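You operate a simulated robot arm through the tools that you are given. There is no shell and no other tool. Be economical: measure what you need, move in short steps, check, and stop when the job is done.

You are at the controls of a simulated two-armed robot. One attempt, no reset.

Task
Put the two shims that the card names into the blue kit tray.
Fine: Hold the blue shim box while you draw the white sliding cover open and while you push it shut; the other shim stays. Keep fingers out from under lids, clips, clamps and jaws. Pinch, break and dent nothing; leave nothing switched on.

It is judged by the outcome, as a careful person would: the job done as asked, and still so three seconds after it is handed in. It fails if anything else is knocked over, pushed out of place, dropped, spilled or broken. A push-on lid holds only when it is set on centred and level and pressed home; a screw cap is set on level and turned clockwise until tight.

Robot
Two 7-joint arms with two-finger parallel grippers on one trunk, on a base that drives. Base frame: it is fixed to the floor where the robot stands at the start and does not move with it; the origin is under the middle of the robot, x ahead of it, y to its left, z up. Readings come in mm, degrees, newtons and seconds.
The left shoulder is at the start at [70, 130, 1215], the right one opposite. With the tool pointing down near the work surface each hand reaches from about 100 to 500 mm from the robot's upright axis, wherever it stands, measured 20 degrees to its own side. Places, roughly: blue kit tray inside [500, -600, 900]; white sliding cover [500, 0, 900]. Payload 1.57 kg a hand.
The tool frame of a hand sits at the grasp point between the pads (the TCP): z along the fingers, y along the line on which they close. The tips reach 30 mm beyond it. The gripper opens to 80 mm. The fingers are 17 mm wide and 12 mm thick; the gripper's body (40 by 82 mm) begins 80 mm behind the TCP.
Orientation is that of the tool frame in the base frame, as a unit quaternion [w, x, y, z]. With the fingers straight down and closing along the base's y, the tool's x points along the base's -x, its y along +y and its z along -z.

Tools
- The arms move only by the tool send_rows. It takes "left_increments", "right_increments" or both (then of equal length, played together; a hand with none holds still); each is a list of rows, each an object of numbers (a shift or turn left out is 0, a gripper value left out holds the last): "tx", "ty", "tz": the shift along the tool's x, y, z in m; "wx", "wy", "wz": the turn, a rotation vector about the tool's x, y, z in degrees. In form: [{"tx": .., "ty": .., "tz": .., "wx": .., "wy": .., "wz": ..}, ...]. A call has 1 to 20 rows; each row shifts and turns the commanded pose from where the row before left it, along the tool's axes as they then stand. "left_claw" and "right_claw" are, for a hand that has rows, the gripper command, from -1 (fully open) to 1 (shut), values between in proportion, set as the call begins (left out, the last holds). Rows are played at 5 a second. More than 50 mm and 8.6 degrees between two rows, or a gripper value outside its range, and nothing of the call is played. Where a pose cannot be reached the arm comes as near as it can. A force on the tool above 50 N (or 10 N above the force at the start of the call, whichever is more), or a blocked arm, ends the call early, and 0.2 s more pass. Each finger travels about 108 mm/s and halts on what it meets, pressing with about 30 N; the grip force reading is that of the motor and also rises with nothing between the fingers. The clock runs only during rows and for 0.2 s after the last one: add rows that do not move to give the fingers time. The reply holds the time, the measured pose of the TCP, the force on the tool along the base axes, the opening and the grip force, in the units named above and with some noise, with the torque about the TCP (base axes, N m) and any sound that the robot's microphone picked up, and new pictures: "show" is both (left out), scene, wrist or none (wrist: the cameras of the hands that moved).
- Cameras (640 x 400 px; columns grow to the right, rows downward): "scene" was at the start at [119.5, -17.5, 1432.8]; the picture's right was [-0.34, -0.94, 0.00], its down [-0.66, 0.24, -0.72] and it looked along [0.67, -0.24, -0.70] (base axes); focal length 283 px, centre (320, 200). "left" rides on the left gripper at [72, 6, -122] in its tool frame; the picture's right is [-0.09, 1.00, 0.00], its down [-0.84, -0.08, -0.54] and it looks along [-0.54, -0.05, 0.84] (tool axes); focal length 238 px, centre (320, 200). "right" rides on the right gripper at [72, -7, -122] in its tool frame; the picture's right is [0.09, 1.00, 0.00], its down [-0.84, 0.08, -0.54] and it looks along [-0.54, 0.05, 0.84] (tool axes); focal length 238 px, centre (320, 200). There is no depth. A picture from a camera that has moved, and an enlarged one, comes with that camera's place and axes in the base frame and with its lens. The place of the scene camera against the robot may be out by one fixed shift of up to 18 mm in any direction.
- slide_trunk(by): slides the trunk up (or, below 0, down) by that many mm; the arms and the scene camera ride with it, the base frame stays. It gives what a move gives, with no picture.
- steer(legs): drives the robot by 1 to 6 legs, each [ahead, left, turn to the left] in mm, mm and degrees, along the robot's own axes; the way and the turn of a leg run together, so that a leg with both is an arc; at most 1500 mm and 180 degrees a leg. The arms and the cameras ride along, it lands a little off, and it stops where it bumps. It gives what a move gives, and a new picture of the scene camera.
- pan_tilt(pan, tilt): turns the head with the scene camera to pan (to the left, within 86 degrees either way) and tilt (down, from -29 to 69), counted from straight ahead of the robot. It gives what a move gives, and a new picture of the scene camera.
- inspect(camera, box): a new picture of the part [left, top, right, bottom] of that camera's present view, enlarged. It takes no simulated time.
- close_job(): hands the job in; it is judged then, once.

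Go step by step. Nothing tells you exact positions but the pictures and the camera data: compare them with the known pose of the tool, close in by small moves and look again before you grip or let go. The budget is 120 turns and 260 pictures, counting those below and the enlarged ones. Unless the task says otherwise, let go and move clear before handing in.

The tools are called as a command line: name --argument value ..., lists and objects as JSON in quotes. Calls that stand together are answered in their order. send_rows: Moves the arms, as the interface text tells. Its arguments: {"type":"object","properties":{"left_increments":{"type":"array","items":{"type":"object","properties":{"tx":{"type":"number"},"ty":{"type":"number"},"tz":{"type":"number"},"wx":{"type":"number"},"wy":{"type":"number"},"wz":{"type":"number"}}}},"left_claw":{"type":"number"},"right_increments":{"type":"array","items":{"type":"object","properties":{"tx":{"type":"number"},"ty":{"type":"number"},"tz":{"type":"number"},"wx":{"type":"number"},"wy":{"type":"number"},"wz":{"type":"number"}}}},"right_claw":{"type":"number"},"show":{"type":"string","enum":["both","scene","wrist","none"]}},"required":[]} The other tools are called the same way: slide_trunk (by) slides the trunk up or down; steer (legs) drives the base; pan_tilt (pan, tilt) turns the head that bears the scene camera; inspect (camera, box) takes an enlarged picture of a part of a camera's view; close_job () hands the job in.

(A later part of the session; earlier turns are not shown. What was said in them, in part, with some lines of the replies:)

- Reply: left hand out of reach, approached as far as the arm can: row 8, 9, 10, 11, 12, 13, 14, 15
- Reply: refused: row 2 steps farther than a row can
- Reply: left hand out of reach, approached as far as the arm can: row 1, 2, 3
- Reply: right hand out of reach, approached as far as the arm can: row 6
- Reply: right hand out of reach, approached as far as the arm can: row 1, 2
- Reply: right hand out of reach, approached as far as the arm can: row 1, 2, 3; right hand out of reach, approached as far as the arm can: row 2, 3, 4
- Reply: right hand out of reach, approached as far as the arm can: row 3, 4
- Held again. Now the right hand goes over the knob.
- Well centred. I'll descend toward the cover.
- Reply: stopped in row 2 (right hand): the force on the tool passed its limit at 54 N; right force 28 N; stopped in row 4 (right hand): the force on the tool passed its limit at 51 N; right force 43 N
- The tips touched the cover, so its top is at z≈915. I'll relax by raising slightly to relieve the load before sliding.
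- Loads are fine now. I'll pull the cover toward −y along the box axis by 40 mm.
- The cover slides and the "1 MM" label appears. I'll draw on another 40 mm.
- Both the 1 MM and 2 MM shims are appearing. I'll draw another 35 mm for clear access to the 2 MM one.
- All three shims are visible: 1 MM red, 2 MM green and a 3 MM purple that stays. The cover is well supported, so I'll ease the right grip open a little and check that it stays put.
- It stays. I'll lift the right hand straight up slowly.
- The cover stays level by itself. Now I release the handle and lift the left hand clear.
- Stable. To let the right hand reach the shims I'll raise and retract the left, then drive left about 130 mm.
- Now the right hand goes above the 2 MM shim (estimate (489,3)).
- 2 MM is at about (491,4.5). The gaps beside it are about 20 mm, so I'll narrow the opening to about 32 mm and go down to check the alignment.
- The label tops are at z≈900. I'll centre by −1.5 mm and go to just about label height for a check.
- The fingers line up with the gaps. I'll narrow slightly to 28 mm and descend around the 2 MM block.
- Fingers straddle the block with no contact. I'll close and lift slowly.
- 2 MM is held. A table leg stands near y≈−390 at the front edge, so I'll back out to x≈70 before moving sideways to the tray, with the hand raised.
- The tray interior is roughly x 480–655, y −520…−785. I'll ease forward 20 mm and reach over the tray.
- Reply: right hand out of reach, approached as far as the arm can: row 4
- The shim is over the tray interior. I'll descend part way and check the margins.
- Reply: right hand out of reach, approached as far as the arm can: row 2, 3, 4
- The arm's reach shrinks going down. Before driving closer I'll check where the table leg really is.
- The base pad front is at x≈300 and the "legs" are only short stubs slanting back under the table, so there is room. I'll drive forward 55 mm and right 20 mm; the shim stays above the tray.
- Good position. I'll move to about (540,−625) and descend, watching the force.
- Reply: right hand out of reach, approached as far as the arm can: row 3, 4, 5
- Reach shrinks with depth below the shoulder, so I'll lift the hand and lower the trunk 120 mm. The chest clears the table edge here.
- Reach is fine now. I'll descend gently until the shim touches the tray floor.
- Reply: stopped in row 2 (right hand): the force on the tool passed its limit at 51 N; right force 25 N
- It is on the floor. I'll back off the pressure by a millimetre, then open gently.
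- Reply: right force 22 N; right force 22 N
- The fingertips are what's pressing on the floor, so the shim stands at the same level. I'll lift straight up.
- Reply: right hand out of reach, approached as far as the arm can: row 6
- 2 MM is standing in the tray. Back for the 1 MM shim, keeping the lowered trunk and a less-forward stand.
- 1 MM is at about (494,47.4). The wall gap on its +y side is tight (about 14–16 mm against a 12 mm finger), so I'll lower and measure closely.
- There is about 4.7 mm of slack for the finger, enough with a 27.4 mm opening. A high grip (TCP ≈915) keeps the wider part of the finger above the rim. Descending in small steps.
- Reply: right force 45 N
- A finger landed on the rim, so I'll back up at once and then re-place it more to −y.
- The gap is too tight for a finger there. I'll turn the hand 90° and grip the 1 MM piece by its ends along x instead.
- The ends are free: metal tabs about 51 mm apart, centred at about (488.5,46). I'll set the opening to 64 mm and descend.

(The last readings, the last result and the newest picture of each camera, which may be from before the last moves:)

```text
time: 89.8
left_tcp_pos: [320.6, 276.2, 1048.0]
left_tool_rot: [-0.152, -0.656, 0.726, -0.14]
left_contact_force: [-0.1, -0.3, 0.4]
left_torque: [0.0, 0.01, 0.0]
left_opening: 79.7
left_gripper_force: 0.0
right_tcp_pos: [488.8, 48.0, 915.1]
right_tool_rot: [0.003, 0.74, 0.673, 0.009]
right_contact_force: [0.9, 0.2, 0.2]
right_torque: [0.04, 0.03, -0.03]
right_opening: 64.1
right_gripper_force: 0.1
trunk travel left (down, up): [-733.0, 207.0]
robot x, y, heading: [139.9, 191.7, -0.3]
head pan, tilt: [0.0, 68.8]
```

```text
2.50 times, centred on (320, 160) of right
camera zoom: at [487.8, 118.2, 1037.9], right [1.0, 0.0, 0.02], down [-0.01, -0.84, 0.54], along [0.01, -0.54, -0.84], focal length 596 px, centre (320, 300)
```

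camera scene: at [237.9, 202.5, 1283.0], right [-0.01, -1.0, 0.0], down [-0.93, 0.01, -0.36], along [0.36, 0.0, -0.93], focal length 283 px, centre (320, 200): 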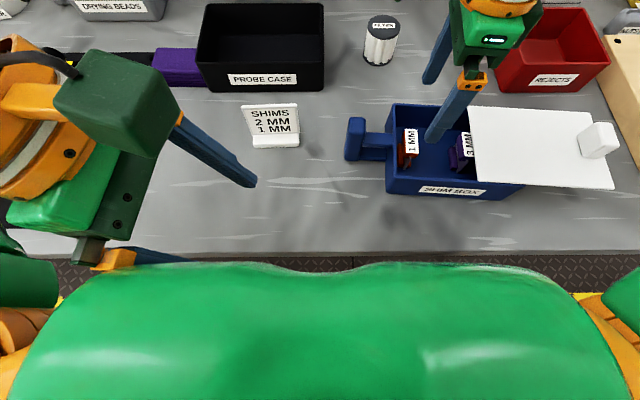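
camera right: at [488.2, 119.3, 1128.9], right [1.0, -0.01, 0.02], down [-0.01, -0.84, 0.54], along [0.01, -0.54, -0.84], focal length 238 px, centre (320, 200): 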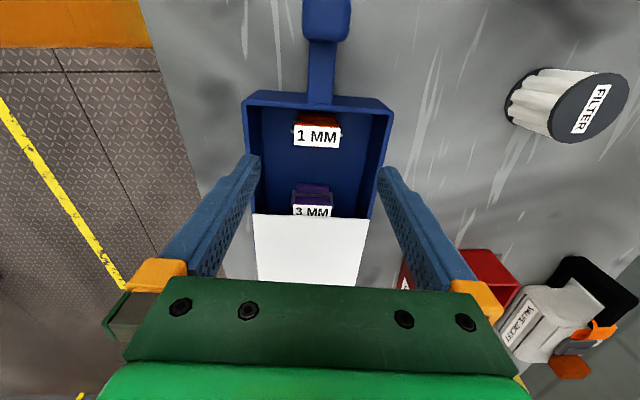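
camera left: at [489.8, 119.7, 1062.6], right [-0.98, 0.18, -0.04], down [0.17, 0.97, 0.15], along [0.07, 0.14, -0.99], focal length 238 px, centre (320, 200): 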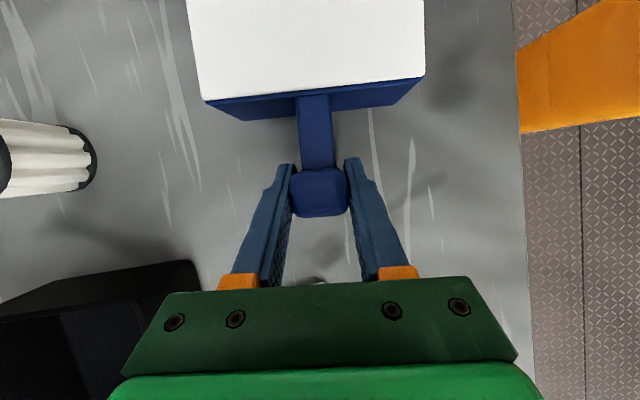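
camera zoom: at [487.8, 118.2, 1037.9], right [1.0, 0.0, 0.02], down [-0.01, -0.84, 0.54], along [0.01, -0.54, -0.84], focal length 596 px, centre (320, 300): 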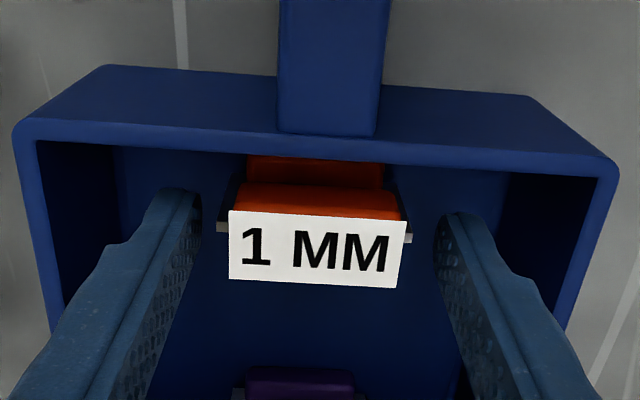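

send_rows --right_increments '[{"tx": -0.001, "tz": 0.005}, {"tz": 0.005}, {}]' --show "none"

send_rows --right_increments '[{}, {}, {}]' --right_claw 1 --show "wrist"

inspect --camera "right" --box '[220, 80, 420, 240]'

```text
time: 90.6
left_tcp_pos: [319.4, 275.7, 1048.7]
left_tool_rot: [-0.152, -0.656, 0.726, -0.14]
left_contact_force: [-0.6, -0.1, -1.1]
left_torque: [0.02, -0.01, -0.03]
left_opening: 80.1
left_gripper_force: 0.1
right_tcp_pos: [489.3, 47.2, 907.1]
right_tool_rot: [0.003, 0.74, 0.672, 0.008]
right_contact_force: [0.2, 0.0, -0.4]
right_torque: [0.01, 0.01, -0.03]
right_opening: 64.1
right_gripper_force: 0.0
trunk travel left (down, up): [-733.0, 207.0]
robot x, y, heading: [140.5, 190.7, -0.3]
head pan, tilt: [0.0, 68.8]
```

```text
time: 91.4
left_tcp_pos: [320.4, 276.3, 1048.5]
left_tool_rot: [-0.152, -0.656, 0.726, -0.14]
left_contact_force: [-0.2, 0.1, -0.5]
left_torque: [-0.02, -0.01, -0.01]
left_opening: 80.0
left_gripper_force: 0.0
right_tcp_pos: [489.1, 46.3, 905.6]
right_tool_rot: [0.003, 0.741, 0.672, 0.009]
right_contact_force: [-0.5, 0.1, -0.4]
right_torque: [-0.01, 0.03, -0.04]
right_opening: 51.1
right_gripper_force: 30.2
trunk travel left (down, up): [-733.0, 207.0]
robot x, y, heading: [141.8, 195.4, -0.5]
head pan, tilt: [0.0, 68.8]
camera right: at [487.9, 117.9, 1029.0], right [1.0, 0.0, 0.02], down [-0.01, -0.84, 0.54], along [0.01, -0.54, -0.84], focal length 238 px, centre (320, 200)
```

right: 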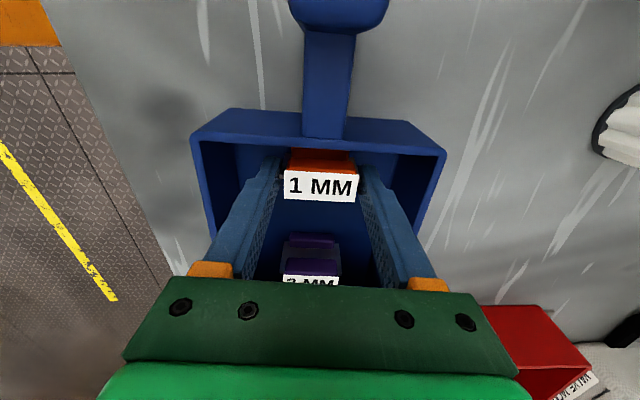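

```text
2.50 times, centred on (320, 160) of right
camera zoom: at [487.9, 117.9, 1029.0], right [1.0, 0.0, 0.02], down [-0.01, -0.84, 0.54], along [0.01, -0.54, -0.84], focal length 596 px, centre (320, 300)
```

zoom: 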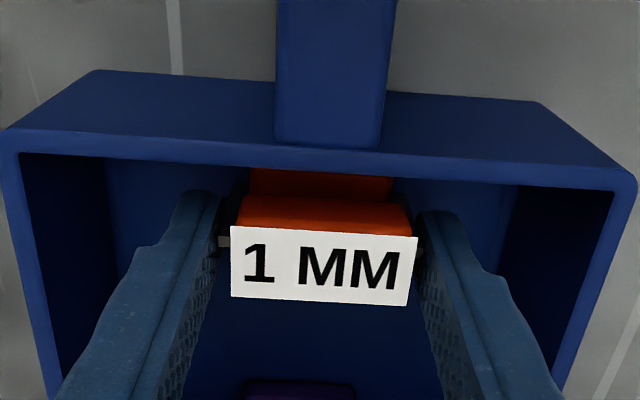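

Gripped on the metal ends (51 mm). Lifting slowly and checking that it hangs steady.

send_rows --right_increments '[{"tz": -0.01}, {"tz": -0.015}, {"tz": -0.025}, {"tz": -0.03}, {"tz": -0.04}, {}]' --show "both"

inspect --camera "right" --box '[220, 80, 420, 240]'

```text
time: 92.8
left_tcp_pos: [320.4, 274.9, 1048.5]
left_tool_rot: [-0.152, -0.656, 0.726, -0.139]
left_contact_force: [-1.4, 0.4, 0.9]
left_torque: [0.0, -0.01, 0.0]
left_opening: 79.8
left_gripper_force: 0.1
right_tcp_pos: [484.5, 49.3, 1030.1]
right_tool_rot: [0.003, 0.74, 0.672, 0.008]
right_contact_force: [0.0, -0.4, -0.1]
right_torque: [0.01, -0.01, 0.03]
right_opening: 51.0
right_gripper_force: 29.9
trunk travel left (down, up): [-733.0, 207.0]
robot x, y, heading: [138.6, 196.2, -0.3]
head pan, tilt: [0.0, 68.8]
camera scene: at [238.3, 202.4, 1282.9], right [-0.01, -1.0, 0.0], down [-0.93, 0.01, -0.36], along [0.36, 0.0, -0.93], focal length 283 px, centre (320, 200)
camera right: at [483.8, 119.4, 1152.8], right [1.0, 0.0, 0.02], down [-0.01, -0.84, 0.54], along [0.01, -0.54, -0.84], focal length 238 px, centre (320, 200)
```

scene: 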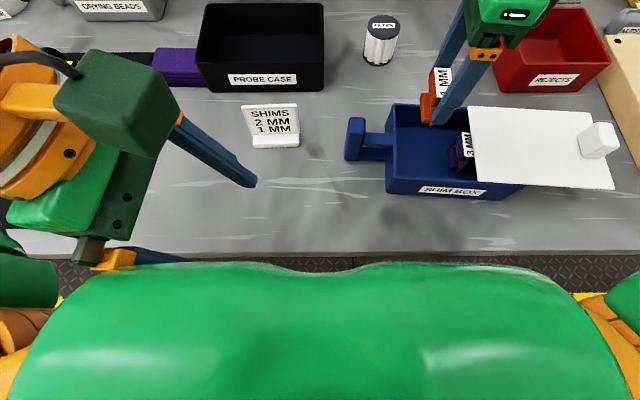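
right: 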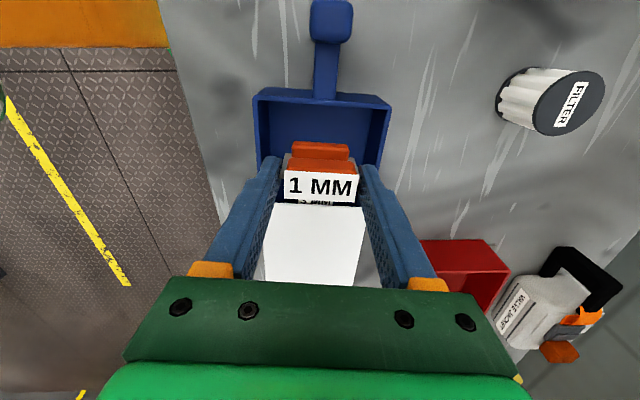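

```text
2.50 times, centred on (320, 160) of right
camera zoom: at [483.8, 119.4, 1152.8], right [1.0, 0.0, 0.02], down [-0.01, -0.84, 0.54], along [0.01, -0.54, -0.84], focal length 596 px, centre (320, 300)
```

zoom: 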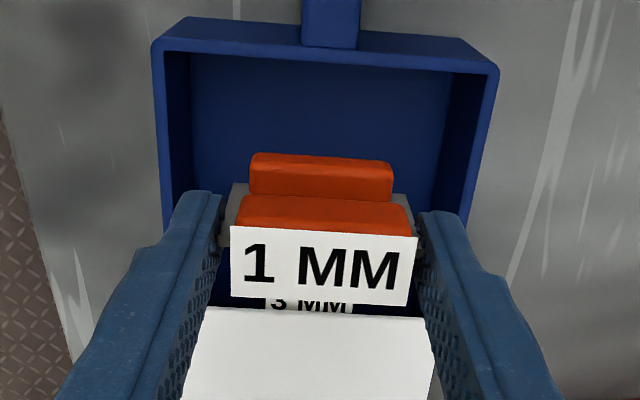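

Steady. I'll drive back to the tray, a little further right so the 1 MM piece lands beside the 2 MM.

steer --legs '[[-60, 0, 0], [0, -726, 0], [75, 0, 0]]'

send_rows --right_increments '[{}, {}]' --show "wrist"

```text
time: 98.0
left_tcp_pos: [327.3, -457.9, 1048.7]
left_tool_rot: [-0.15, -0.659, 0.723, -0.141]
left_contact_force: [-0.1, 0.2, -0.3]
left_torque: [0.01, -0.02, -0.01]
left_opening: 80.0
left_gripper_force: 0.0
right_tcp_pos: [494.3, -683.9, 1031.1]
right_tool_rot: [0.004, 0.737, 0.676, 0.009]
right_contact_force: [-0.6, 0.4, -0.1]
right_torque: [0.0, -0.02, -0.02]
right_opening: 50.7
right_gripper_force: 30.4
trunk travel left (down, up): [-733.0, 207.0]
robot x, y, heading: [151.6, -545.8, 0.6]
head pan, tilt: [0.0, 68.8]
camera scene: at [245.0, -532.2, 1283.3], right [0.0, -1.0, 0.0], down [-0.93, 0.0, -0.36], along [0.36, 0.0, -0.93], focal length 283 px, centre (320, 200)
```

scene: 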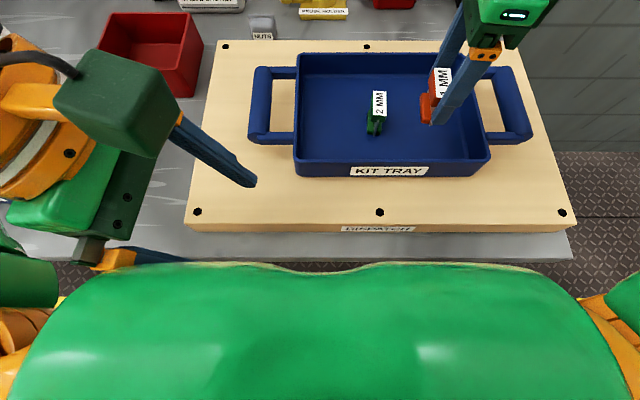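

```text
time: 98.6
left_tcp_pos: [329.5, -457.9, 1049.1]
left_tool_rot: [-0.152, -0.659, 0.723, -0.14]
left_contact_force: [-0.4, -0.8, -0.3]
left_torque: [0.0, -0.02, -0.04]
left_opening: 80.0
left_gripper_force: 0.1
right_tcp_pos: [495.9, -684.4, 1030.0]
right_tool_rot: [0.003, 0.737, 0.676, 0.009]
right_contact_force: [-0.1, -0.2, 0.0]
right_torque: [0.01, 0.02, -0.02]
right_opening: 50.7
right_gripper_force: 29.9
trunk travel left (down, up): [-733.0, 207.0]
robot x, y, heading: [152.2, -543.7, 0.1]
head pan, tilt: [0.0, 68.8]
camera right: at [494.7, -612.9, 1152.7], right [1.0, 0.01, 0.02], down [0.0, -0.84, 0.54], along [0.02, -0.54, -0.84], focal length 238 px, centre (320, 200)
```

right: 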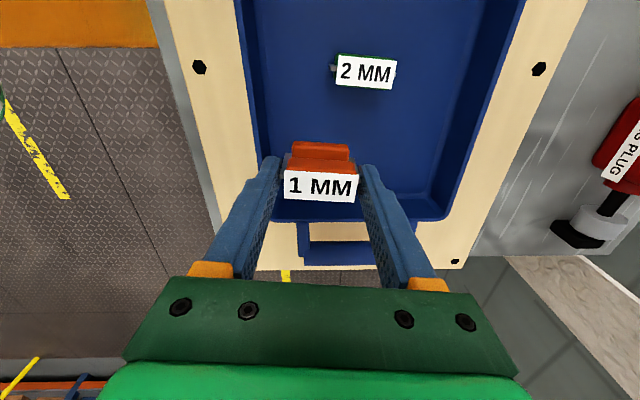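

Plenty of room. I'll move 48 mm toward the tray middle and descend part way.

send_rows --right_increments '[{"ty": 0.024}, {"ty": 0.024}, {"tz": 0.03}, {"tz": 0.025}, {}, {}]' --show "wrist"

```text
time: 100.0
left_tcp_pos: [329.7, -459.0, 1048.4]
left_tool_rot: [-0.152, -0.659, 0.723, -0.14]
left_contact_force: [-0.2, -0.4, 0.2]
left_torque: [0.0, 0.03, -0.02]
left_opening: 79.7
left_gripper_force: 0.0
right_tcp_pos: [534.5, -688.1, 976.2]
right_tool_rot: [0.003, 0.736, 0.677, 0.009]
right_contact_force: [0.1, 1.1, -0.2]
right_torque: [0.01, -0.01, -0.03]
right_opening: 50.9
right_gripper_force: 30.1
right hand out of reach, approached as far as the arm can: row 2
trunk travel left (down, up): [-733.0, 207.0]
robot x, y, heading: [153.4, -540.8, 0.4]
head pan, tilt: [0.0, 68.8]
camera right: at [532.6, -617.0, 1098.8], right [1.0, 0.01, 0.02], down [0.0, -0.84, 0.54], along [0.02, -0.54, -0.84], focal length 238 px, centre (320, 200)
```

right: 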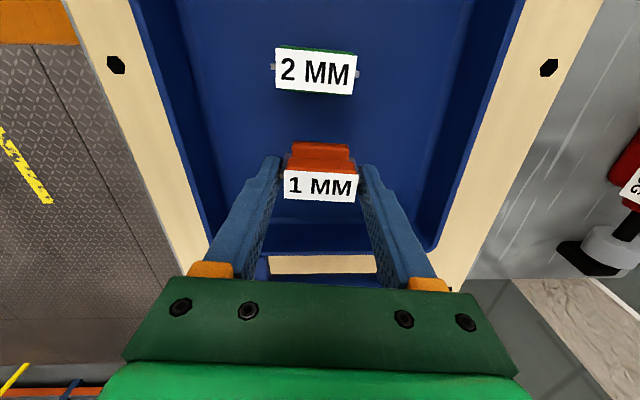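

Expected touchdown is at TCP z≈944. Descending to 948, then in fine steps.

send_rows --right_increments '[{"tz": 0.014}, {"tz": 0.012}, {}, {}]' --show "none"

send_rows --right_increments '[{"tz": 0.002}, {}]' --show "none"

send_rows --right_increments '[{"tz": 0.002}, {}]' --show "none"

```text
time: 101.0
left_tcp_pos: [328.0, -458.1, 1048.4]
left_tool_rot: [-0.151, -0.659, 0.723, -0.14]
left_contact_force: [-0.5, -0.6, -0.3]
left_torque: [0.01, 0.02, -0.02]
left_opening: 79.9
left_gripper_force: 0.1
right_tcp_pos: [532.3, -685.9, 951.3]
right_tool_rot: [0.005, 0.737, 0.676, 0.009]
right_contact_force: [6.4, -2.5, 22.6]
right_torque: [-0.02, -0.04, 0.02]
right_opening: 51.0
right_gripper_force: 29.7
trunk travel left (down, up): [-733.0, 207.0]
robot x, y, heading: [148.8, -541.3, 0.1]
head pan, tilt: [0.0, 68.8]
```

```text
time: 101.6
left_tcp_pos: [328.9, -457.8, 1049.0]
left_tool_rot: [-0.152, -0.659, 0.723, -0.142]
left_contact_force: [-0.6, 0.1, -0.7]
left_torque: [-0.01, 0.02, 0.01]
left_opening: 80.0
left_gripper_force: 0.0
right_tcp_pos: [533.7, -685.3, 949.2]
right_tool_rot: [0.003, 0.737, 0.676, 0.009]
right_contact_force: [5.1, -1.7, 22.4]
right_torque: [0.04, -0.02, 0.0]
right_opening: 51.0
right_gripper_force: 30.5
trunk travel left (down, up): [-733.0, 207.0]
robot x, y, heading: [149.4, -541.2, 0.2]
head pan, tilt: [0.0, 68.8]
```

```text
time: 102.2
left_tcp_pos: [329.5, -456.5, 1048.6]
left_tool_rot: [-0.152, -0.66, 0.722, -0.142]
left_contact_force: [0.7, -0.3, -0.5]
left_torque: [0.02, 0.01, 0.0]
left_opening: 79.9
left_gripper_force: 0.1
right_tcp_pos: [532.9, -685.7, 945.3]
right_tool_rot: [0.003, 0.737, 0.676, 0.009]
right_contact_force: [4.0, -1.5, 23.0]
right_torque: [0.09, 0.1, -0.03]
right_opening: 51.3
right_gripper_force: 29.8
trunk travel left (down, up): [-733.0, 207.0]
robot x, y, heading: [150.0, -544.9, 0.4]
head pan, tilt: [0.0, 68.8]
```

The piece rests on the tray floor. I'll open gently and look.

send_rows --right_increments '[{}, {}]' --right_claw -0.5 --show "wrist"

inspect --camera "scene" --box '[280, 40, 500, 180]'

```text
time: 102.8
left_tcp_pos: [328.8, -458.3, 1048.0]
left_tool_rot: [-0.151, -0.659, 0.723, -0.141]
left_contact_force: [0.3, 0.0, -0.1]
left_torque: [-0.01, -0.02, -0.02]
left_opening: 79.9
left_gripper_force: 0.0
right_tcp_pos: [534.6, -686.0, 944.8]
right_tool_rot: [0.003, 0.737, 0.676, 0.008]
right_contact_force: [-0.4, -0.4, -0.6]
right_torque: [0.03, 0.02, 0.01]
right_opening: 60.1
right_gripper_force: 0.2
trunk travel left (down, up): [-733.0, 207.0]
robot x, y, heading: [148.0, -543.1, 0.4]
head pan, tilt: [0.0, 68.8]
camera right: at [531.7, -614.8, 1068.0], right [1.0, 0.01, 0.02], down [0.0, -0.84, 0.54], along [0.02, -0.54, -0.84], focal length 238 px, centre (320, 200)
```

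right: 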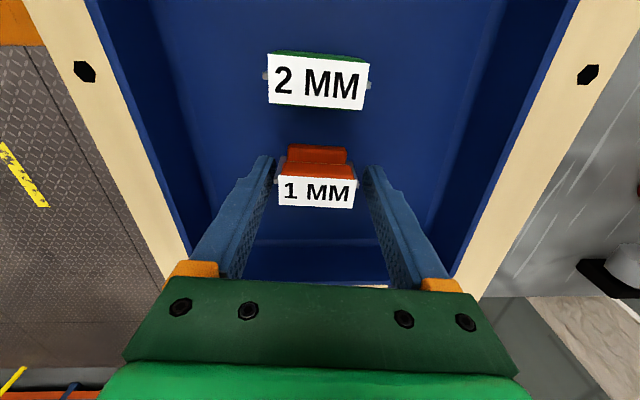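

```text
2.86 times, centred on (390, 110) of scene
camera zoom: at [248.2, -531.9, 1282.9], right [0.0, -1.0, 0.0], down [-0.93, 0.0, -0.36], along [0.36, 0.0, -0.93], focal length 810 px, centre (120, 457)
```

zoom: 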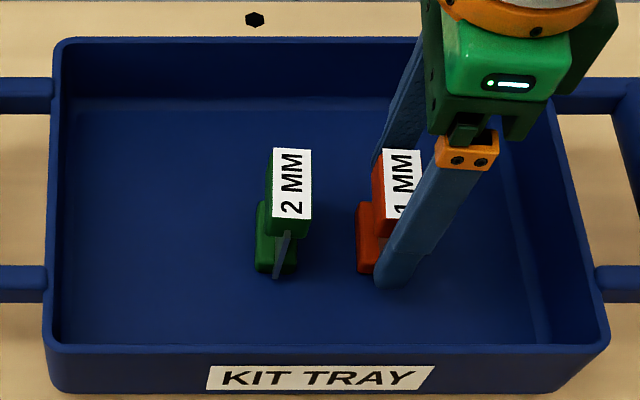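

Both shims stand in the tray. I'll lift clear, turn the hand back, restore the trunk height, and return to the box.

send_rows --right_increments '[{"tz": -0.01}, {"tz": -0.03}, {"tz": -0.04}, {"tz": -0.03}, {"wz": -8.15}, {"wz": -8.15}, {"wz": -8.15}, {"wz": -8.15}, {"wz": -8.15}, {"wz": -8.15}, {"wz": -8.15}, {"wz": -8.15}, {"wz": -8.15}, {"wz": -8.15}, {"wz": -8.15}, {}]' --show "scene"

slide_trunk --by 120

inspect --camera "scene" --box '[270, 60, 470, 200]'

```text
time: 106.2
left_tcp_pos: [329.9, -458.3, 1048.2]
left_tool_rot: [-0.151, -0.66, 0.723, -0.14]
left_contact_force: [-0.2, 0.6, -0.2]
left_torque: [0.02, -0.01, -0.01]
left_opening: 80.1
left_gripper_force: 0.1
right_tcp_pos: [532.5, -698.8, 1060.4]
right_tool_rot: [0.008, 0.044, 0.999, 0.003]
right_contact_force: [0.5, 0.7, 0.3]
right_torque: [-0.03, 0.0, 0.0]
right_opening: 59.9
right_gripper_force: 0.0
right hand out of reach, approached as far as the arm can: row 4, 9
trunk travel left (down, up): [-733.0, 207.0]
robot x, y, heading: [148.7, -540.8, 0.4]
head pan, tilt: [0.0, 68.8]
camera scene: at [249.0, -532.2, 1283.0], right [0.0, -1.0, 0.0], down [-0.93, 0.0, -0.36], along [0.36, 0.0, -0.93], focal length 283 px, centre (320, 200)
```

scene: 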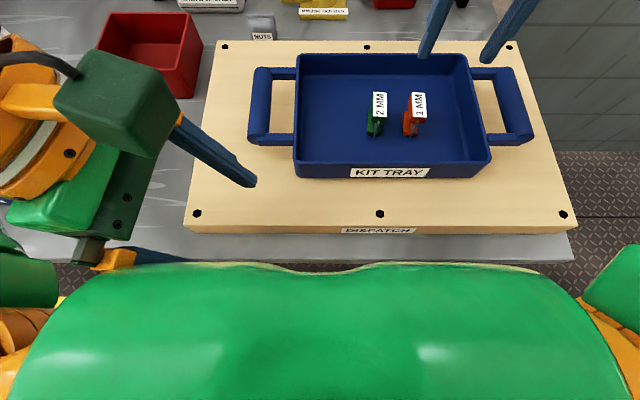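

```text
time: 107.7
left_tcp_pos: [330.2, -457.8, 1169.3]
left_tool_rot: [-0.15, -0.66, 0.723, -0.14]
left_contact_force: [-0.6, -0.2, -0.4]
left_torque: [-0.02, 0.03, 0.02]
left_opening: 79.8
left_gripper_force: 0.0
right_tcp_pos: [532.2, -699.4, 1181.0]
right_tool_rot: [0.007, 0.046, 0.999, 0.004]
right_contact_force: [-0.2, 0.3, 0.5]
right_torque: [0.04, -0.03, 0.0]
right_opening: 60.1
right_gripper_force: 0.0
trunk travel left (down, up): [-853.0, 87.0]
robot x, y, heading: [150.2, -541.8, 0.2]
head pan, tilt: [0.0, 68.8]
```

```text
2.86 times, centred on (370, 130) of scene
camera zoom: at [249.1, -532.2, 1403.0], right [0.0, -1.0, 0.0], down [-0.93, 0.0, -0.36], along [0.36, 0.0, -0.93], focal length 810 px, centre (177, 400)
```

zoom: 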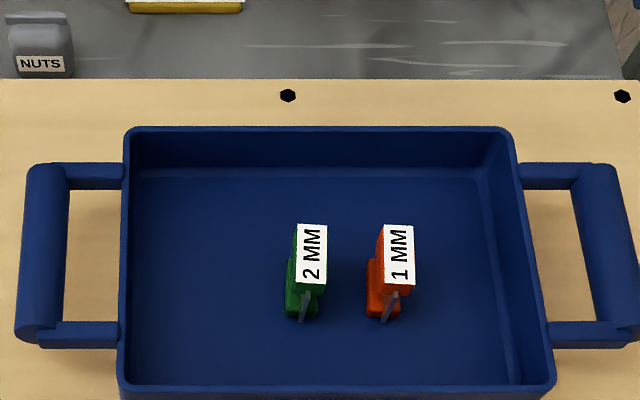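

Both are standing. Back to the box at the earlier working stance (220, 60).

steer --legs '[[-60, 0, 0], [0, 602, 0], [130, 0, 0]]'

```text
time: 112.6
left_tcp_pos: [397.8, 156.5, 1168.6]
left_tool_rot: [-0.151, -0.657, 0.725, -0.141]
left_contact_force: [-1.1, 0.2, 0.6]
left_torque: [-0.01, -0.05, 0.03]
left_opening: 80.1
left_gripper_force: 0.1
right_tcp_pos: [597.2, -83.7, 1181.4]
right_tool_rot: [0.01, 0.049, 0.999, 0.003]
right_contact_force: [-0.1, 0.1, 0.7]
right_torque: [-0.01, -0.03, -0.01]
right_opening: 59.9
right_gripper_force: 0.1
trunk travel left (down, up): [-853.0, 87.0]
robot x, y, heading: [220.8, 71.8, -0.4]
head pan, tilt: [0.0, 68.8]
camera scene: at [315.0, 83.8, 1403.3], right [0.0, -1.0, 0.0], down [-0.93, 0.0, -0.36], along [0.36, 0.0, -0.93], focal length 283 px, centre (320, 200)
```

scene: 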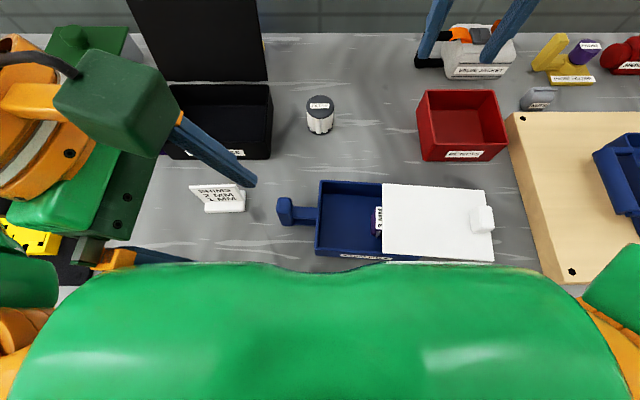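

steer --legs '[[0, -12, 0]]'

send_rows --left_increments '[{"ty": -0.034}, {"ty": -0.033}, {"ty": -0.033}, {"tx": -0.0181, "tz": 0.0406}, {"tx": -0.0181, "tz": 0.0406}, {"tx": -0.0181, "tz": 0.0406}, {"tx": -0.0181, "tz": 0.0406}, {}, {}]' --show "wrist"

```text
time: 113.3
left_tcp_pos: [400.9, 147.1, 1168.4]
left_tool_rot: [-0.154, -0.657, 0.725, -0.141]
left_contact_force: [0.8, 0.1, 0.4]
left_torque: [-0.04, 0.03, -0.03]
left_opening: 80.1
left_gripper_force: 0.0
right_tcp_pos: [600.9, -92.1, 1180.0]
right_tool_rot: [0.008, 0.049, 0.999, 0.003]
right_contact_force: [-0.1, 0.7, -0.7]
right_torque: [-0.04, 0.04, 0.03]
right_opening: 60.1
right_gripper_force: 0.1
trunk travel left (down, up): [-853.0, 87.0]
robot x, y, heading: [224.4, 62.5, -0.1]
head pan, tilt: [0.0, 68.8]
camera scene: at [319.3, 74.5, 1403.0], right [0.0, -1.0, 0.0], down [-0.93, 0.0, -0.36], along [0.36, 0.0, -0.93], focal length 283 px, centre (320, 200)
```

scene: 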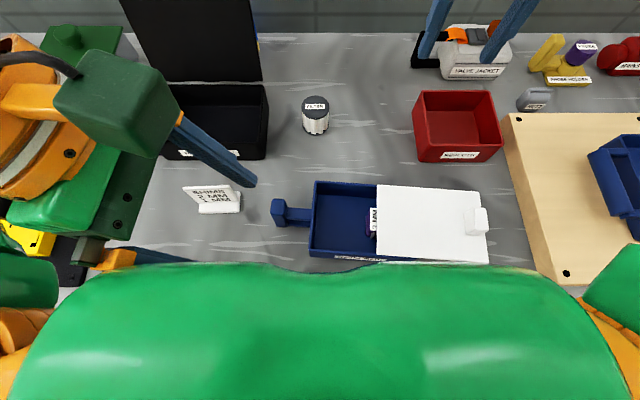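

```text
time: 115.3
left_tcp_pos: [502.9, 131.7, 989.6]
left_tool_rot: [-0.151, -0.658, 0.724, -0.14]
left_contact_force: [0.2, 0.8, 0.4]
left_torque: [-0.02, -0.02, 0.03]
left_opening: 79.8
left_gripper_force: 0.1
right_tcp_pos: [601.2, -95.7, 1180.1]
right_tool_rot: [0.008, 0.048, 0.999, 0.005]
right_contact_force: [-0.7, -1.1, 1.0]
right_torque: [0.04, -0.01, -0.01]
right_opening: 60.1
right_gripper_force: 0.0
trunk travel left (down, up): [-853.0, 87.0]
robot x, y, heading: [222.0, 63.4, -0.1]
head pan, tilt: [0.0, 68.8]
camera left: at [494.9, 117.5, 1131.3], right [-0.98, 0.18, -0.04], down [0.17, 0.97, 0.16], along [0.07, 0.15, -0.99], focal length 238 px, centre (320, 200)
```

left: 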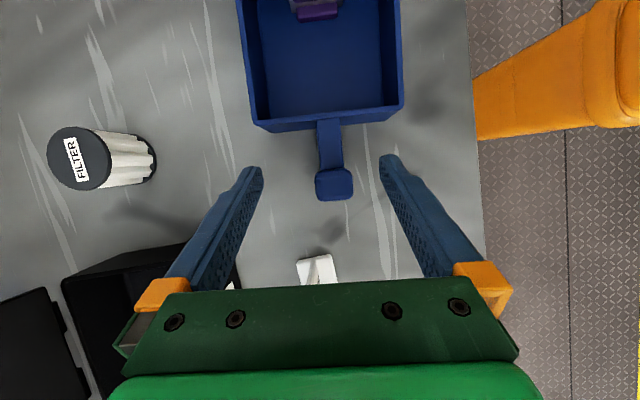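

The post is at (495,135). I'll centre, descend and grip.

send_rows --left_increments '[{"tx": -0.0025, "ty": 0.0083, "tz": -0.0011}, {"tx": -0.014, "tz": 0.0315}, {"tx": -0.0135, "tz": 0.0305}, {}]' --show "wrist"

```text
time: 116.3
left_tcp_pos: [493.3, 139.1, 923.1]
left_tool_rot: [-0.152, -0.657, 0.725, -0.14]
left_contact_force: [0.7, -0.1, -0.6]
left_torque: [-0.01, 0.02, -0.02]
left_opening: 79.9
left_gripper_force: 0.1
right_tcp_pos: [600.4, -96.9, 1180.4]
right_tool_rot: [0.008, 0.049, 0.999, 0.005]
right_contact_force: [0.1, -0.5, 0.3]
right_torque: [0.0, 0.03, 0.02]
right_opening: 60.1
right_gripper_force: 0.1
trunk travel left (down, up): [-853.0, 87.0]
robot x, y, heading: [219.5, 61.0, 0.1]
head pan, tilt: [0.0, 68.8]
camera left: at [484.2, 124.3, 1063.8], right [-0.98, 0.18, -0.04], down [0.17, 0.97, 0.16], along [0.07, 0.15, -0.99], focal length 238 px, centre (320, 200)
```

left: 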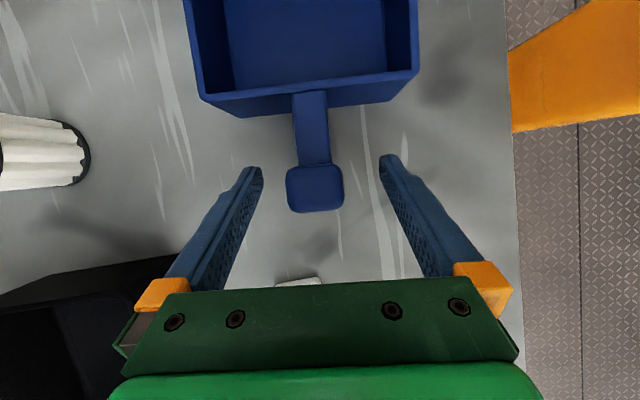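

send_rows --left_increments '[{"tx": 0.0027, "ty": -0.0025, "tz": 0.0012}, {}]' --show "none"

send_rows --left_increments '[{}, {}, {}, {}]' --left_claw 1 --right_increments '[{"tx": 0.04, "tz": 0.01}, {"tx": 0.04, "tz": 0.01}, {"tx": 0.04, "ty": -0.01, "tz": 0.01}, {"ty": -0.04}]' --right_claw -1 --show "wrist"

```text
time: 116.9
left_tcp_pos: [495.2, 137.1, 922.0]
left_tool_rot: [-0.152, -0.657, 0.725, -0.14]
left_contact_force: [-0.5, -0.2, -0.1]
left_torque: [-0.03, -0.01, 0.0]
left_opening: 79.9
left_gripper_force: 0.1
right_tcp_pos: [601.3, -96.3, 1180.9]
right_tool_rot: [0.008, 0.049, 0.999, 0.005]
right_contact_force: [-0.2, 0.1, 0.6]
right_torque: [0.01, 0.03, 0.0]
right_opening: 59.8
right_gripper_force: 0.0
trunk travel left (down, up): [-853.0, 87.0]
robot x, y, heading: [222.4, 61.3, 0.1]
head pan, tilt: [0.0, 68.8]
```

```text
time: 117.9
left_tcp_pos: [495.2, 135.1, 922.5]
left_tool_rot: [-0.15, -0.658, 0.725, -0.139]
left_contact_force: [0.1, -0.2, -0.2]
left_torque: [0.01, 0.17, -0.14]
left_opening: 31.9
left_gripper_force: 30.1
right_tcp_pos: [475.6, -135.2, 1144.1]
right_tool_rot: [0.008, 0.048, 0.999, 0.005]
right_contact_force: [0.3, 0.5, -0.5]
right_torque: [-0.01, 0.0, -0.02]
right_opening: 80.1
right_gripper_force: 0.1
trunk travel left (down, up): [-853.0, 87.0]
robot x, y, heading: [218.1, 63.2, -0.1]
head pan, tilt: [0.0, 68.8]
camera right: at [403.2, -136.7, 1265.1], right [0.0, 1.0, 0.01], down [0.83, -0.01, 0.56], along [0.56, 0.01, -0.83], focal length 238 px, centre (320, 200)
camera left: at [486.3, 119.7, 1064.0], right [-0.98, 0.18, -0.04], down [0.17, 0.97, 0.16], along [0.07, 0.15, -0.99], focal length 238 px, centre (320, 200)
```

right: 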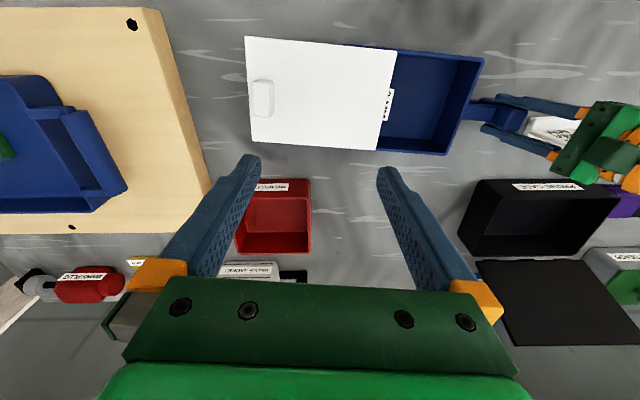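
left: 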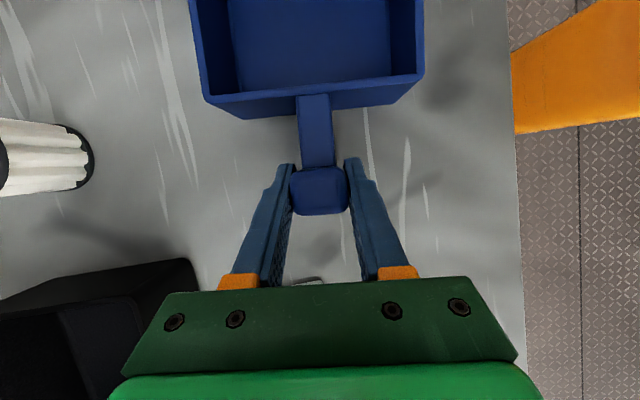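

The handle is held. Now the right hand goes above the knob, near (468,−206).

send_rows --right_increments '[{"ty": -0.035}, {"ty": -0.035}, {"tz": 0.045}, {"tz": 0.045}, {"tz": 0.045}, {}, {}]' --show "wrist"

inspect --camera "right" --box '[220, 60, 460, 230]'

```text
time: 119.5
left_tcp_pos: [496.2, 137.3, 922.8]
left_tool_rot: [-0.151, -0.658, 0.724, -0.14]
left_contact_force: [0.3, -0.6, 1.3]
left_torque: [0.09, 0.06, 0.11]
left_opening: 31.5
left_gripper_force: 29.6
right_tcp_pos: [475.8, -201.1, 1014.2]
right_tool_rot: [0.008, 0.048, 0.999, 0.005]
right_contact_force: [0.1, 0.1, -0.8]
right_torque: [0.0, 0.0, 0.01]
right_opening: 80.0
right_gripper_force: 0.1
trunk travel left (down, up): [-853.0, 87.0]
robot x, y, heading: [222.3, 64.0, -0.3]
head pan, tilt: [0.0, 68.8]
camera right: at [401.6, -201.9, 1135.5], right [0.0, 1.0, 0.01], down [0.83, -0.01, 0.56], along [0.56, 0.0, -0.83], focal length 238 px, centre (320, 200)
```

right: 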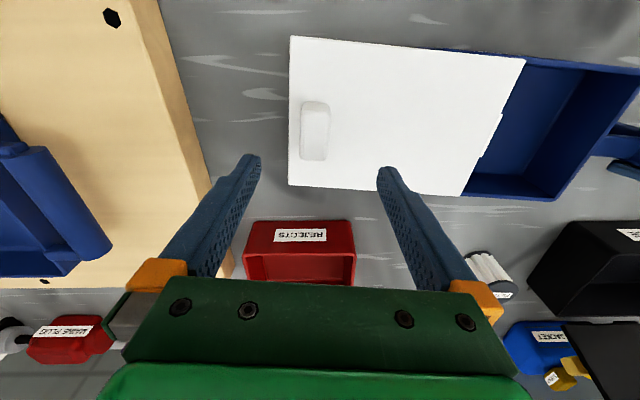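

```text
2.35 times, centred on (340, 145) of right
camera zoom: at [401.6, -201.9, 1135.5], right [0.0, 1.0, 0.01], down [0.83, -0.01, 0.56], along [0.56, 0.0, -0.83], focal length 561 px, centre (273, 329)
```

zoom: 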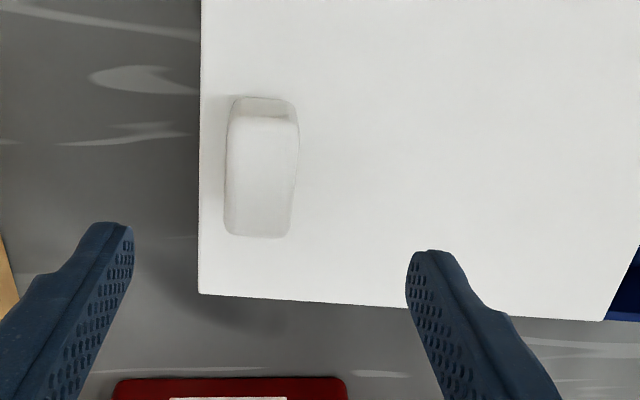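

send_rows --right_increments '[{"tx": 0.0046, "ty": -0.0048}, {"tz": 0.03}, {"tz": 0.028}, {}, {}]' --show "none"

inspect --camera "right" --box '[220, 80, 460, 250]'

```text
time: 120.7
left_tcp_pos: [495.1, 135.7, 922.1]
left_tool_rot: [-0.152, -0.658, 0.724, -0.14]
left_contact_force: [0.1, 0.1, -0.1]
left_torque: [0.11, 0.12, -0.01]
left_opening: 31.8
left_gripper_force: 30.0
right_tcp_pos: [471.5, -203.9, 954.4]
right_tool_rot: [0.009, 0.049, 0.999, 0.004]
right_contact_force: [0.0, 0.6, -0.4]
right_torque: [0.01, 0.01, 0.0]
right_opening: 79.7
right_gripper_force: 0.0
trunk travel left (down, up): [-853.0, 87.0]
robot x, y, heading: [222.6, 62.4, -0.2]
head pan, tilt: [0.0, 68.8]
```

```text
2.35 times, centred on (340, 165) of right
camera zoom: at [397.4, -205.7, 1075.1], right [0.0, 1.0, 0.01], down [0.83, -0.01, 0.56], along [0.56, 0.0, -0.83], focal length 561 px, centre (273, 282)
```

zoom: 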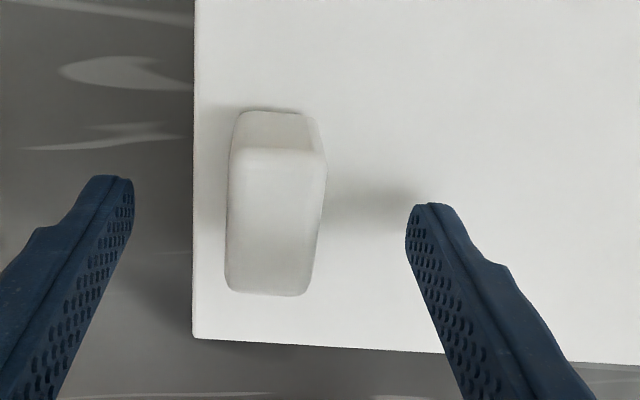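

Centred. A last 5 mm down, then I close on the knob.

send_rows --right_increments '[{"tz": 0.003}, {"tz": 0.002}, {}]' --show "none"

send_rows --right_increments '[{}, {}, {}, {}]' --right_claw 1 --show "wrist"

```text
time: 121.5
left_tcp_pos: [494.8, 137.2, 921.7]
left_tool_rot: [-0.152, -0.658, 0.724, -0.14]
left_contact_force: [-0.2, -0.5, 0.4]
left_torque: [0.03, 0.11, 0.04]
left_opening: 31.9
left_gripper_force: 30.0
right_tcp_pos: [469.8, -204.8, 949.3]
right_tool_rot: [0.008, 0.048, 0.999, 0.004]
right_contact_force: [-0.4, 0.2, -0.5]
right_torque: [-0.01, -0.02, 0.02]
right_opening: 80.0
right_gripper_force: 0.0
trunk travel left (down, up): [-853.0, 87.0]
robot x, y, heading: [222.4, 62.6, -0.1]
head pan, tilt: [0.0, 68.8]
```

```text
time: 122.5
left_tcp_pos: [495.1, 136.8, 921.9]
left_tool_rot: [-0.151, -0.657, 0.725, -0.14]
left_contact_force: [1.2, -0.1, 1.2]
left_torque: [0.09, 0.19, 0.02]
left_opening: 31.9
left_gripper_force: 30.0
right_tcp_pos: [470.1, -205.5, 949.6]
right_tool_rot: [0.008, 0.049, 0.999, 0.004]
right_contact_force: [-0.4, -1.0, -1.4]
right_torque: [-0.61, 0.04, 0.12]
right_opening: 23.3
right_gripper_force: 30.3
trunk travel left (down, up): [-853.0, 87.0]
robot x, y, heading: [223.7, 61.3, -0.1]
head pan, tilt: [0.0, 68.8]
camera right: at [396.2, -205.8, 1070.7], right [0.0, 1.0, 0.01], down [0.83, -0.01, 0.56], along [0.56, 0.0, -0.83], focal length 238 px, centre (320, 200)
```

right: 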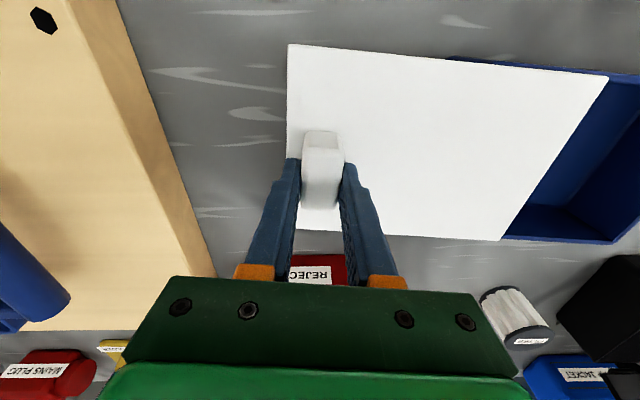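

Now I push the cover shut along the box axis, first 95 mm.

send_rows --right_increments '[{"ty": 0.01}, {"ty": 0.01}, {"ty": 0.01}, {"ty": 0.01}, {"ty": 0.01}, {"ty": 0.01}, {"ty": 0.01}, {"ty": 0.01}, {"ty": 0.01}, {"ty": 0.005}, {}]' --show "both"

inspect --camera "scene" --box '[290, 160, 490, 280]'

```text
time: 124.9
left_tcp_pos: [494.6, 137.1, 921.8]
left_tool_rot: [-0.153, -0.657, 0.725, -0.141]
left_contact_force: [0.9, -1.3, -1.2]
left_torque: [0.95, 0.15, 0.25]
left_opening: 31.8
left_gripper_force: 30.3
right_tcp_pos: [478.6, -110.9, 950.1]
right_tool_rot: [0.009, 0.049, 0.999, 0.005]
right_contact_force: [-0.2, -0.1, 14.3]
right_torque: [-0.47, 0.76, 0.19]
right_opening: 23.4
right_gripper_force: 30.0
trunk travel left (down, up): [-853.0, 87.0]
robot x, y, heading: [220.1, 61.1, -0.3]
head pan, tilt: [0.0, 68.8]
camera scene: at [318.5, 72.2, 1403.1], right [0.0, -1.0, 0.0], down [-0.93, 0.0, -0.36], along [0.36, 0.0, -0.93], focal length 283 px, centre (320, 200)
camera right: at [404.1, -111.7, 1070.9], right [0.0, 1.0, 0.01], down [0.83, -0.01, 0.56], along [0.56, 0.0, -0.83], focal length 238 px, centre (320, 200)
```

scene: 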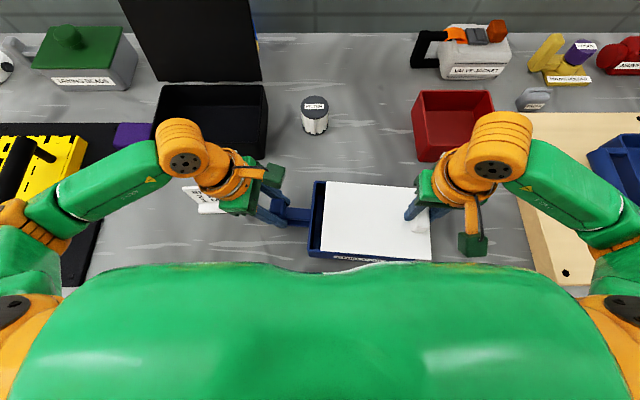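
right: 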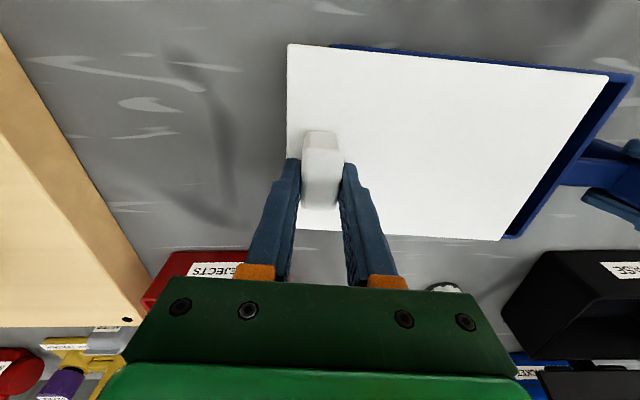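

```text
3.20 times, centred on (390, 220) of scene
camera zoom: at [318.5, 72.2, 1403.1], right [0.0, -1.0, 0.0], down [-0.93, 0.0, -0.36], along [0.36, 0.0, -0.93], focal length 907 px, centre (96, 136)
```

zoom: 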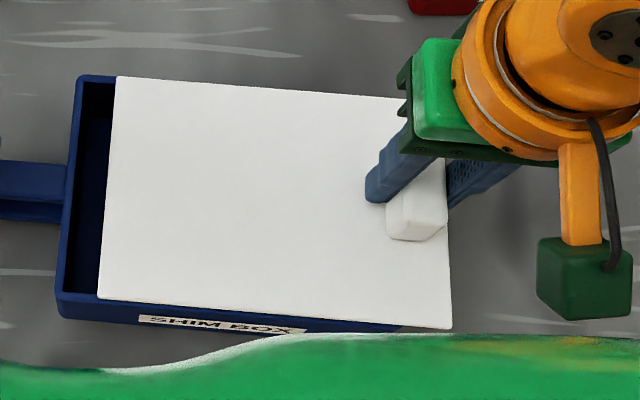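

About 22 mm remain. I'll push on in small steps.

send_rows --right_increments '[{"ty": 0.007}, {"ty": 0.007}, {"ty": 0.004}, {}]' --show "none"

inspect --camera "scene" --box '[290, 160, 490, 280]'

inspect --camera "left" --box '[160, 0, 480, 200]'

```text
time: 125.9
left_tcp_pos: [494.5, 135.1, 922.1]
left_tool_rot: [-0.153, -0.657, 0.725, -0.141]
left_contact_force: [1.6, -0.7, 0.1]
left_torque: [0.08, 0.5, 0.12]
left_opening: 31.8
left_gripper_force: 30.4
right_tcp_pos: [479.3, -94.3, 950.7]
right_tool_rot: [0.009, 0.049, 0.999, 0.004]
right_contact_force: [-1.1, -0.1, 7.2]
right_torque: [-0.57, 0.06, 0.08]
right_opening: 23.3
right_gripper_force: 30.4
trunk travel left (down, up): [-853.0, 87.0]
robot x, y, heading: [219.6, 60.2, -0.2]
head pan, tilt: [0.0, 68.8]
```

```text
3.20 times, centred on (390, 220) of scene
camera zoom: at [318.6, 72.1, 1403.0], right [0.0, -1.0, 0.0], down [-0.93, 0.0, -0.36], along [0.36, 0.0, -0.93], focal length 907 px, centre (96, 136)
```

zoom: 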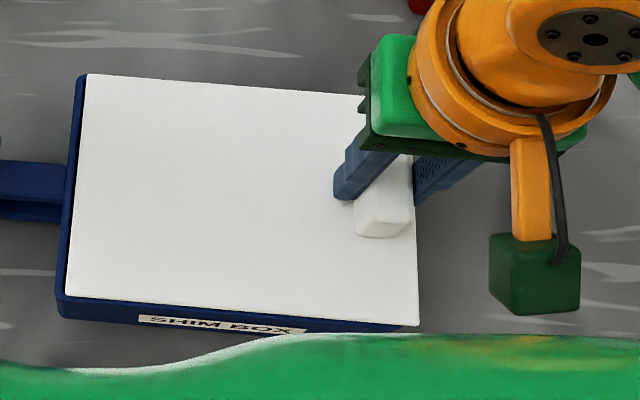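

```text
2.00 times, centred on (320, 100) of left
camera zoom: at [486.3, 122.3, 1063.9], right [-0.98, 0.18, -0.04], down [0.17, 0.97, 0.16], along [0.07, 0.15, -0.99], focal length 477 px, centre (320, 400)
```

zoom: 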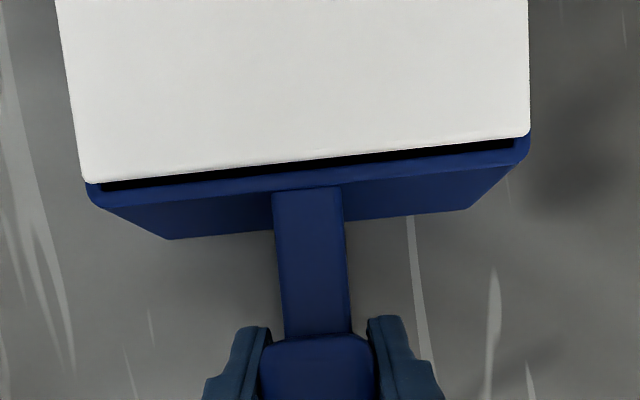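

A few millimetres are left.

send_rows --right_increments '[{"ty": 0.003}, {"ty": 0.002}, {"ty": 0.002}, {}]' --show "none"

inspect --camera "left" --box '[160, 0, 480, 200]'

```text
time: 126.9
left_tcp_pos: [495.4, 136.9, 921.9]
left_tool_rot: [-0.15, -0.658, 0.724, -0.138]
left_contact_force: [1.4, 18.3, -0.2]
left_torque: [-0.49, 0.38, 0.05]
left_opening: 31.9
left_gripper_force: 29.4
right_tcp_pos: [480.1, -88.1, 950.6]
right_tool_rot: [0.008, 0.05, 0.999, 0.002]
right_contact_force: [0.3, -24.2, 15.0]
right_torque: [-0.87, 0.28, 0.21]
right_opening: 23.5
right_gripper_force: 29.8
trunk travel left (down, up): [-853.0, 87.0]
robot x, y, heading: [220.5, 58.8, 0.3]
head pan, tilt: [0.0, 68.8]
```

```text
2.00 times, centred on (320, 100) of left
camera zoom: at [486.4, 121.5, 1063.5], right [-0.98, 0.18, -0.04], down [0.17, 0.97, 0.16], along [0.07, 0.15, -0.99], focal length 477 px, centre (320, 400)
```

zoom: 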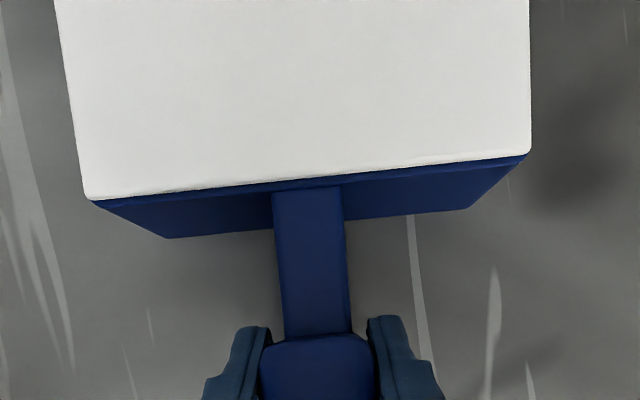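

The cover is home: flush, and the stop force is felt. Now I release the knob and lift, with the left still holding.

send_rows --right_increments '[{}, {}, {}, {"tz": -0.01}, {"tz": -0.03}, {"tz": -0.04}, {"tz": -0.04}, {}]' --right_claw 0.0 --show "wrist"

send_rows --left_increments '[{}, {}, {}, {"tx": 0.012, "tz": -0.027}, {"tx": 0.0163, "tz": -0.0365}, {"tx": 0.0163, "tz": -0.0365}, {"tx": 0.0163, "ty": 0.02, "tz": -0.0365}, {}]' --left_claw -1 --show "scene"

inspect --camera "scene" --box '[270, 160, 470, 280]'

```text
time: 128.7
left_tcp_pos: [496.0, 136.3, 922.5]
left_tool_rot: [-0.152, -0.658, 0.724, -0.14]
left_contact_force: [-0.3, -0.1, -0.3]
left_torque: [0.42, -0.06, -0.01]
left_opening: 31.7
left_gripper_force: 30.1
right_tcp_pos: [478.6, -86.7, 1070.1]
right_tool_rot: [0.008, 0.049, 0.999, 0.005]
right_contact_force: [0.0, -0.1, -0.8]
right_torque: [0.0, 0.02, -0.02]
right_opening: 40.1
right_gripper_force: 0.0
trunk travel left (down, up): [-853.0, 87.0]
robot x, y, heading: [219.3, 58.1, -0.3]
head pan, tilt: [0.0, 68.8]
camera right: at [404.8, -87.3, 1190.6], right [0.0, 1.0, 0.01], down [0.83, -0.01, 0.56], along [0.56, 0.0, -0.83], focal length 238 px, centre (320, 200)
```

right: 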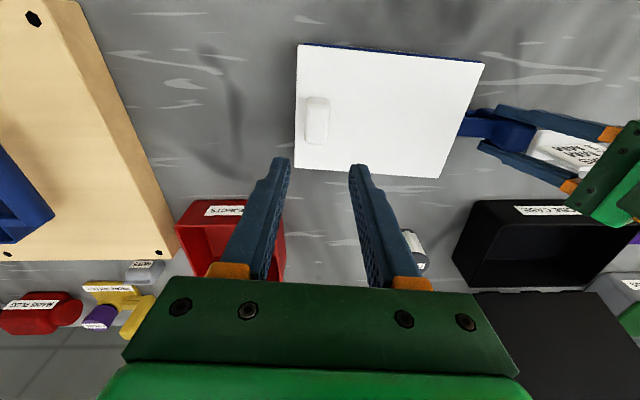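

```text
time: 130.5
left_tcp_pos: [476.5, 135.4, 1074.8]
left_tool_rot: [-0.152, -0.658, 0.725, -0.139]
left_contact_force: [-0.1, 0.2, 0.2]
left_torque: [-0.01, 0.03, 0.06]
left_opening: 80.0
left_gripper_force: 0.1
right_tcp_pos: [477.9, -86.4, 1069.8]
right_tool_rot: [0.008, 0.049, 0.999, 0.004]
right_contact_force: [0.4, -0.6, 0.5]
right_torque: [0.0, 0.02, -0.02]
right_opening: 40.1
right_gripper_force: 0.0
trunk travel left (down, up): [-853.0, 87.0]
robot x, y, heading: [220.2, 60.1, -0.2]
head pan, tilt: [0.0, 68.8]
camera scene: at [319.1, 71.4, 1403.0], right [0.0, -1.0, 0.0], down [-0.93, 0.0, -0.36], along [0.36, 0.0, -0.93], focal length 283 px, centre (320, 200)
```

scene: 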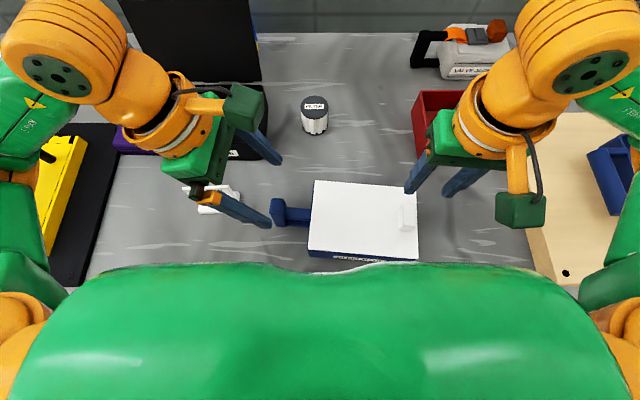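

```text
3.20 times, centred on (370, 220) of scene
camera zoom: at [319.1, 71.4, 1403.0], right [0.0, -1.0, 0.0], down [-0.93, 0.0, -0.36], along [0.36, 0.0, -0.93], focal length 907 px, centre (160, 136)
```

zoom: 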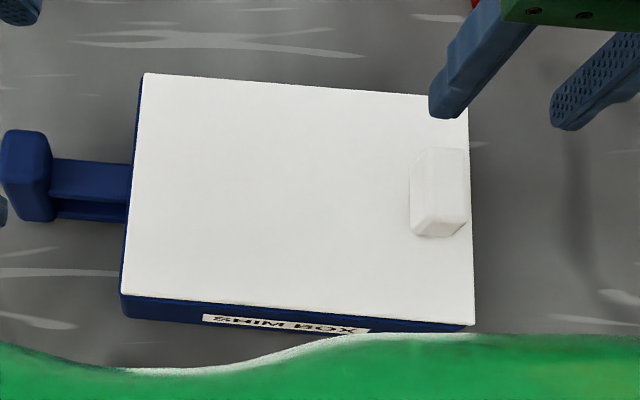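

The cover is shut flush, the box stands in place with the 3 MM shim inside, both hands are clear, and the 1 MM and 2 MM shims stand in the kit tray. I'm handing in.

close_job

```text
The job is handed in.
```

The 2 MM and 1 MM shims named on the card are standing upright in the blue kit tray, and the 3 MM shim is still in its box. I held the box by its handle for every pull and push of the cover. The cover is shut flush and both hands are clear.

Before I turned the hand to lift the 1 MM shim by its metal ends, a fingertip pressed on the box rim at about 43 N. The box ended up roughly 5 mm from where it started. Earlier, the fingertips touched the cover with about 54 N while I was reaching for the knob. I saw no damage in the pictures from either contact.
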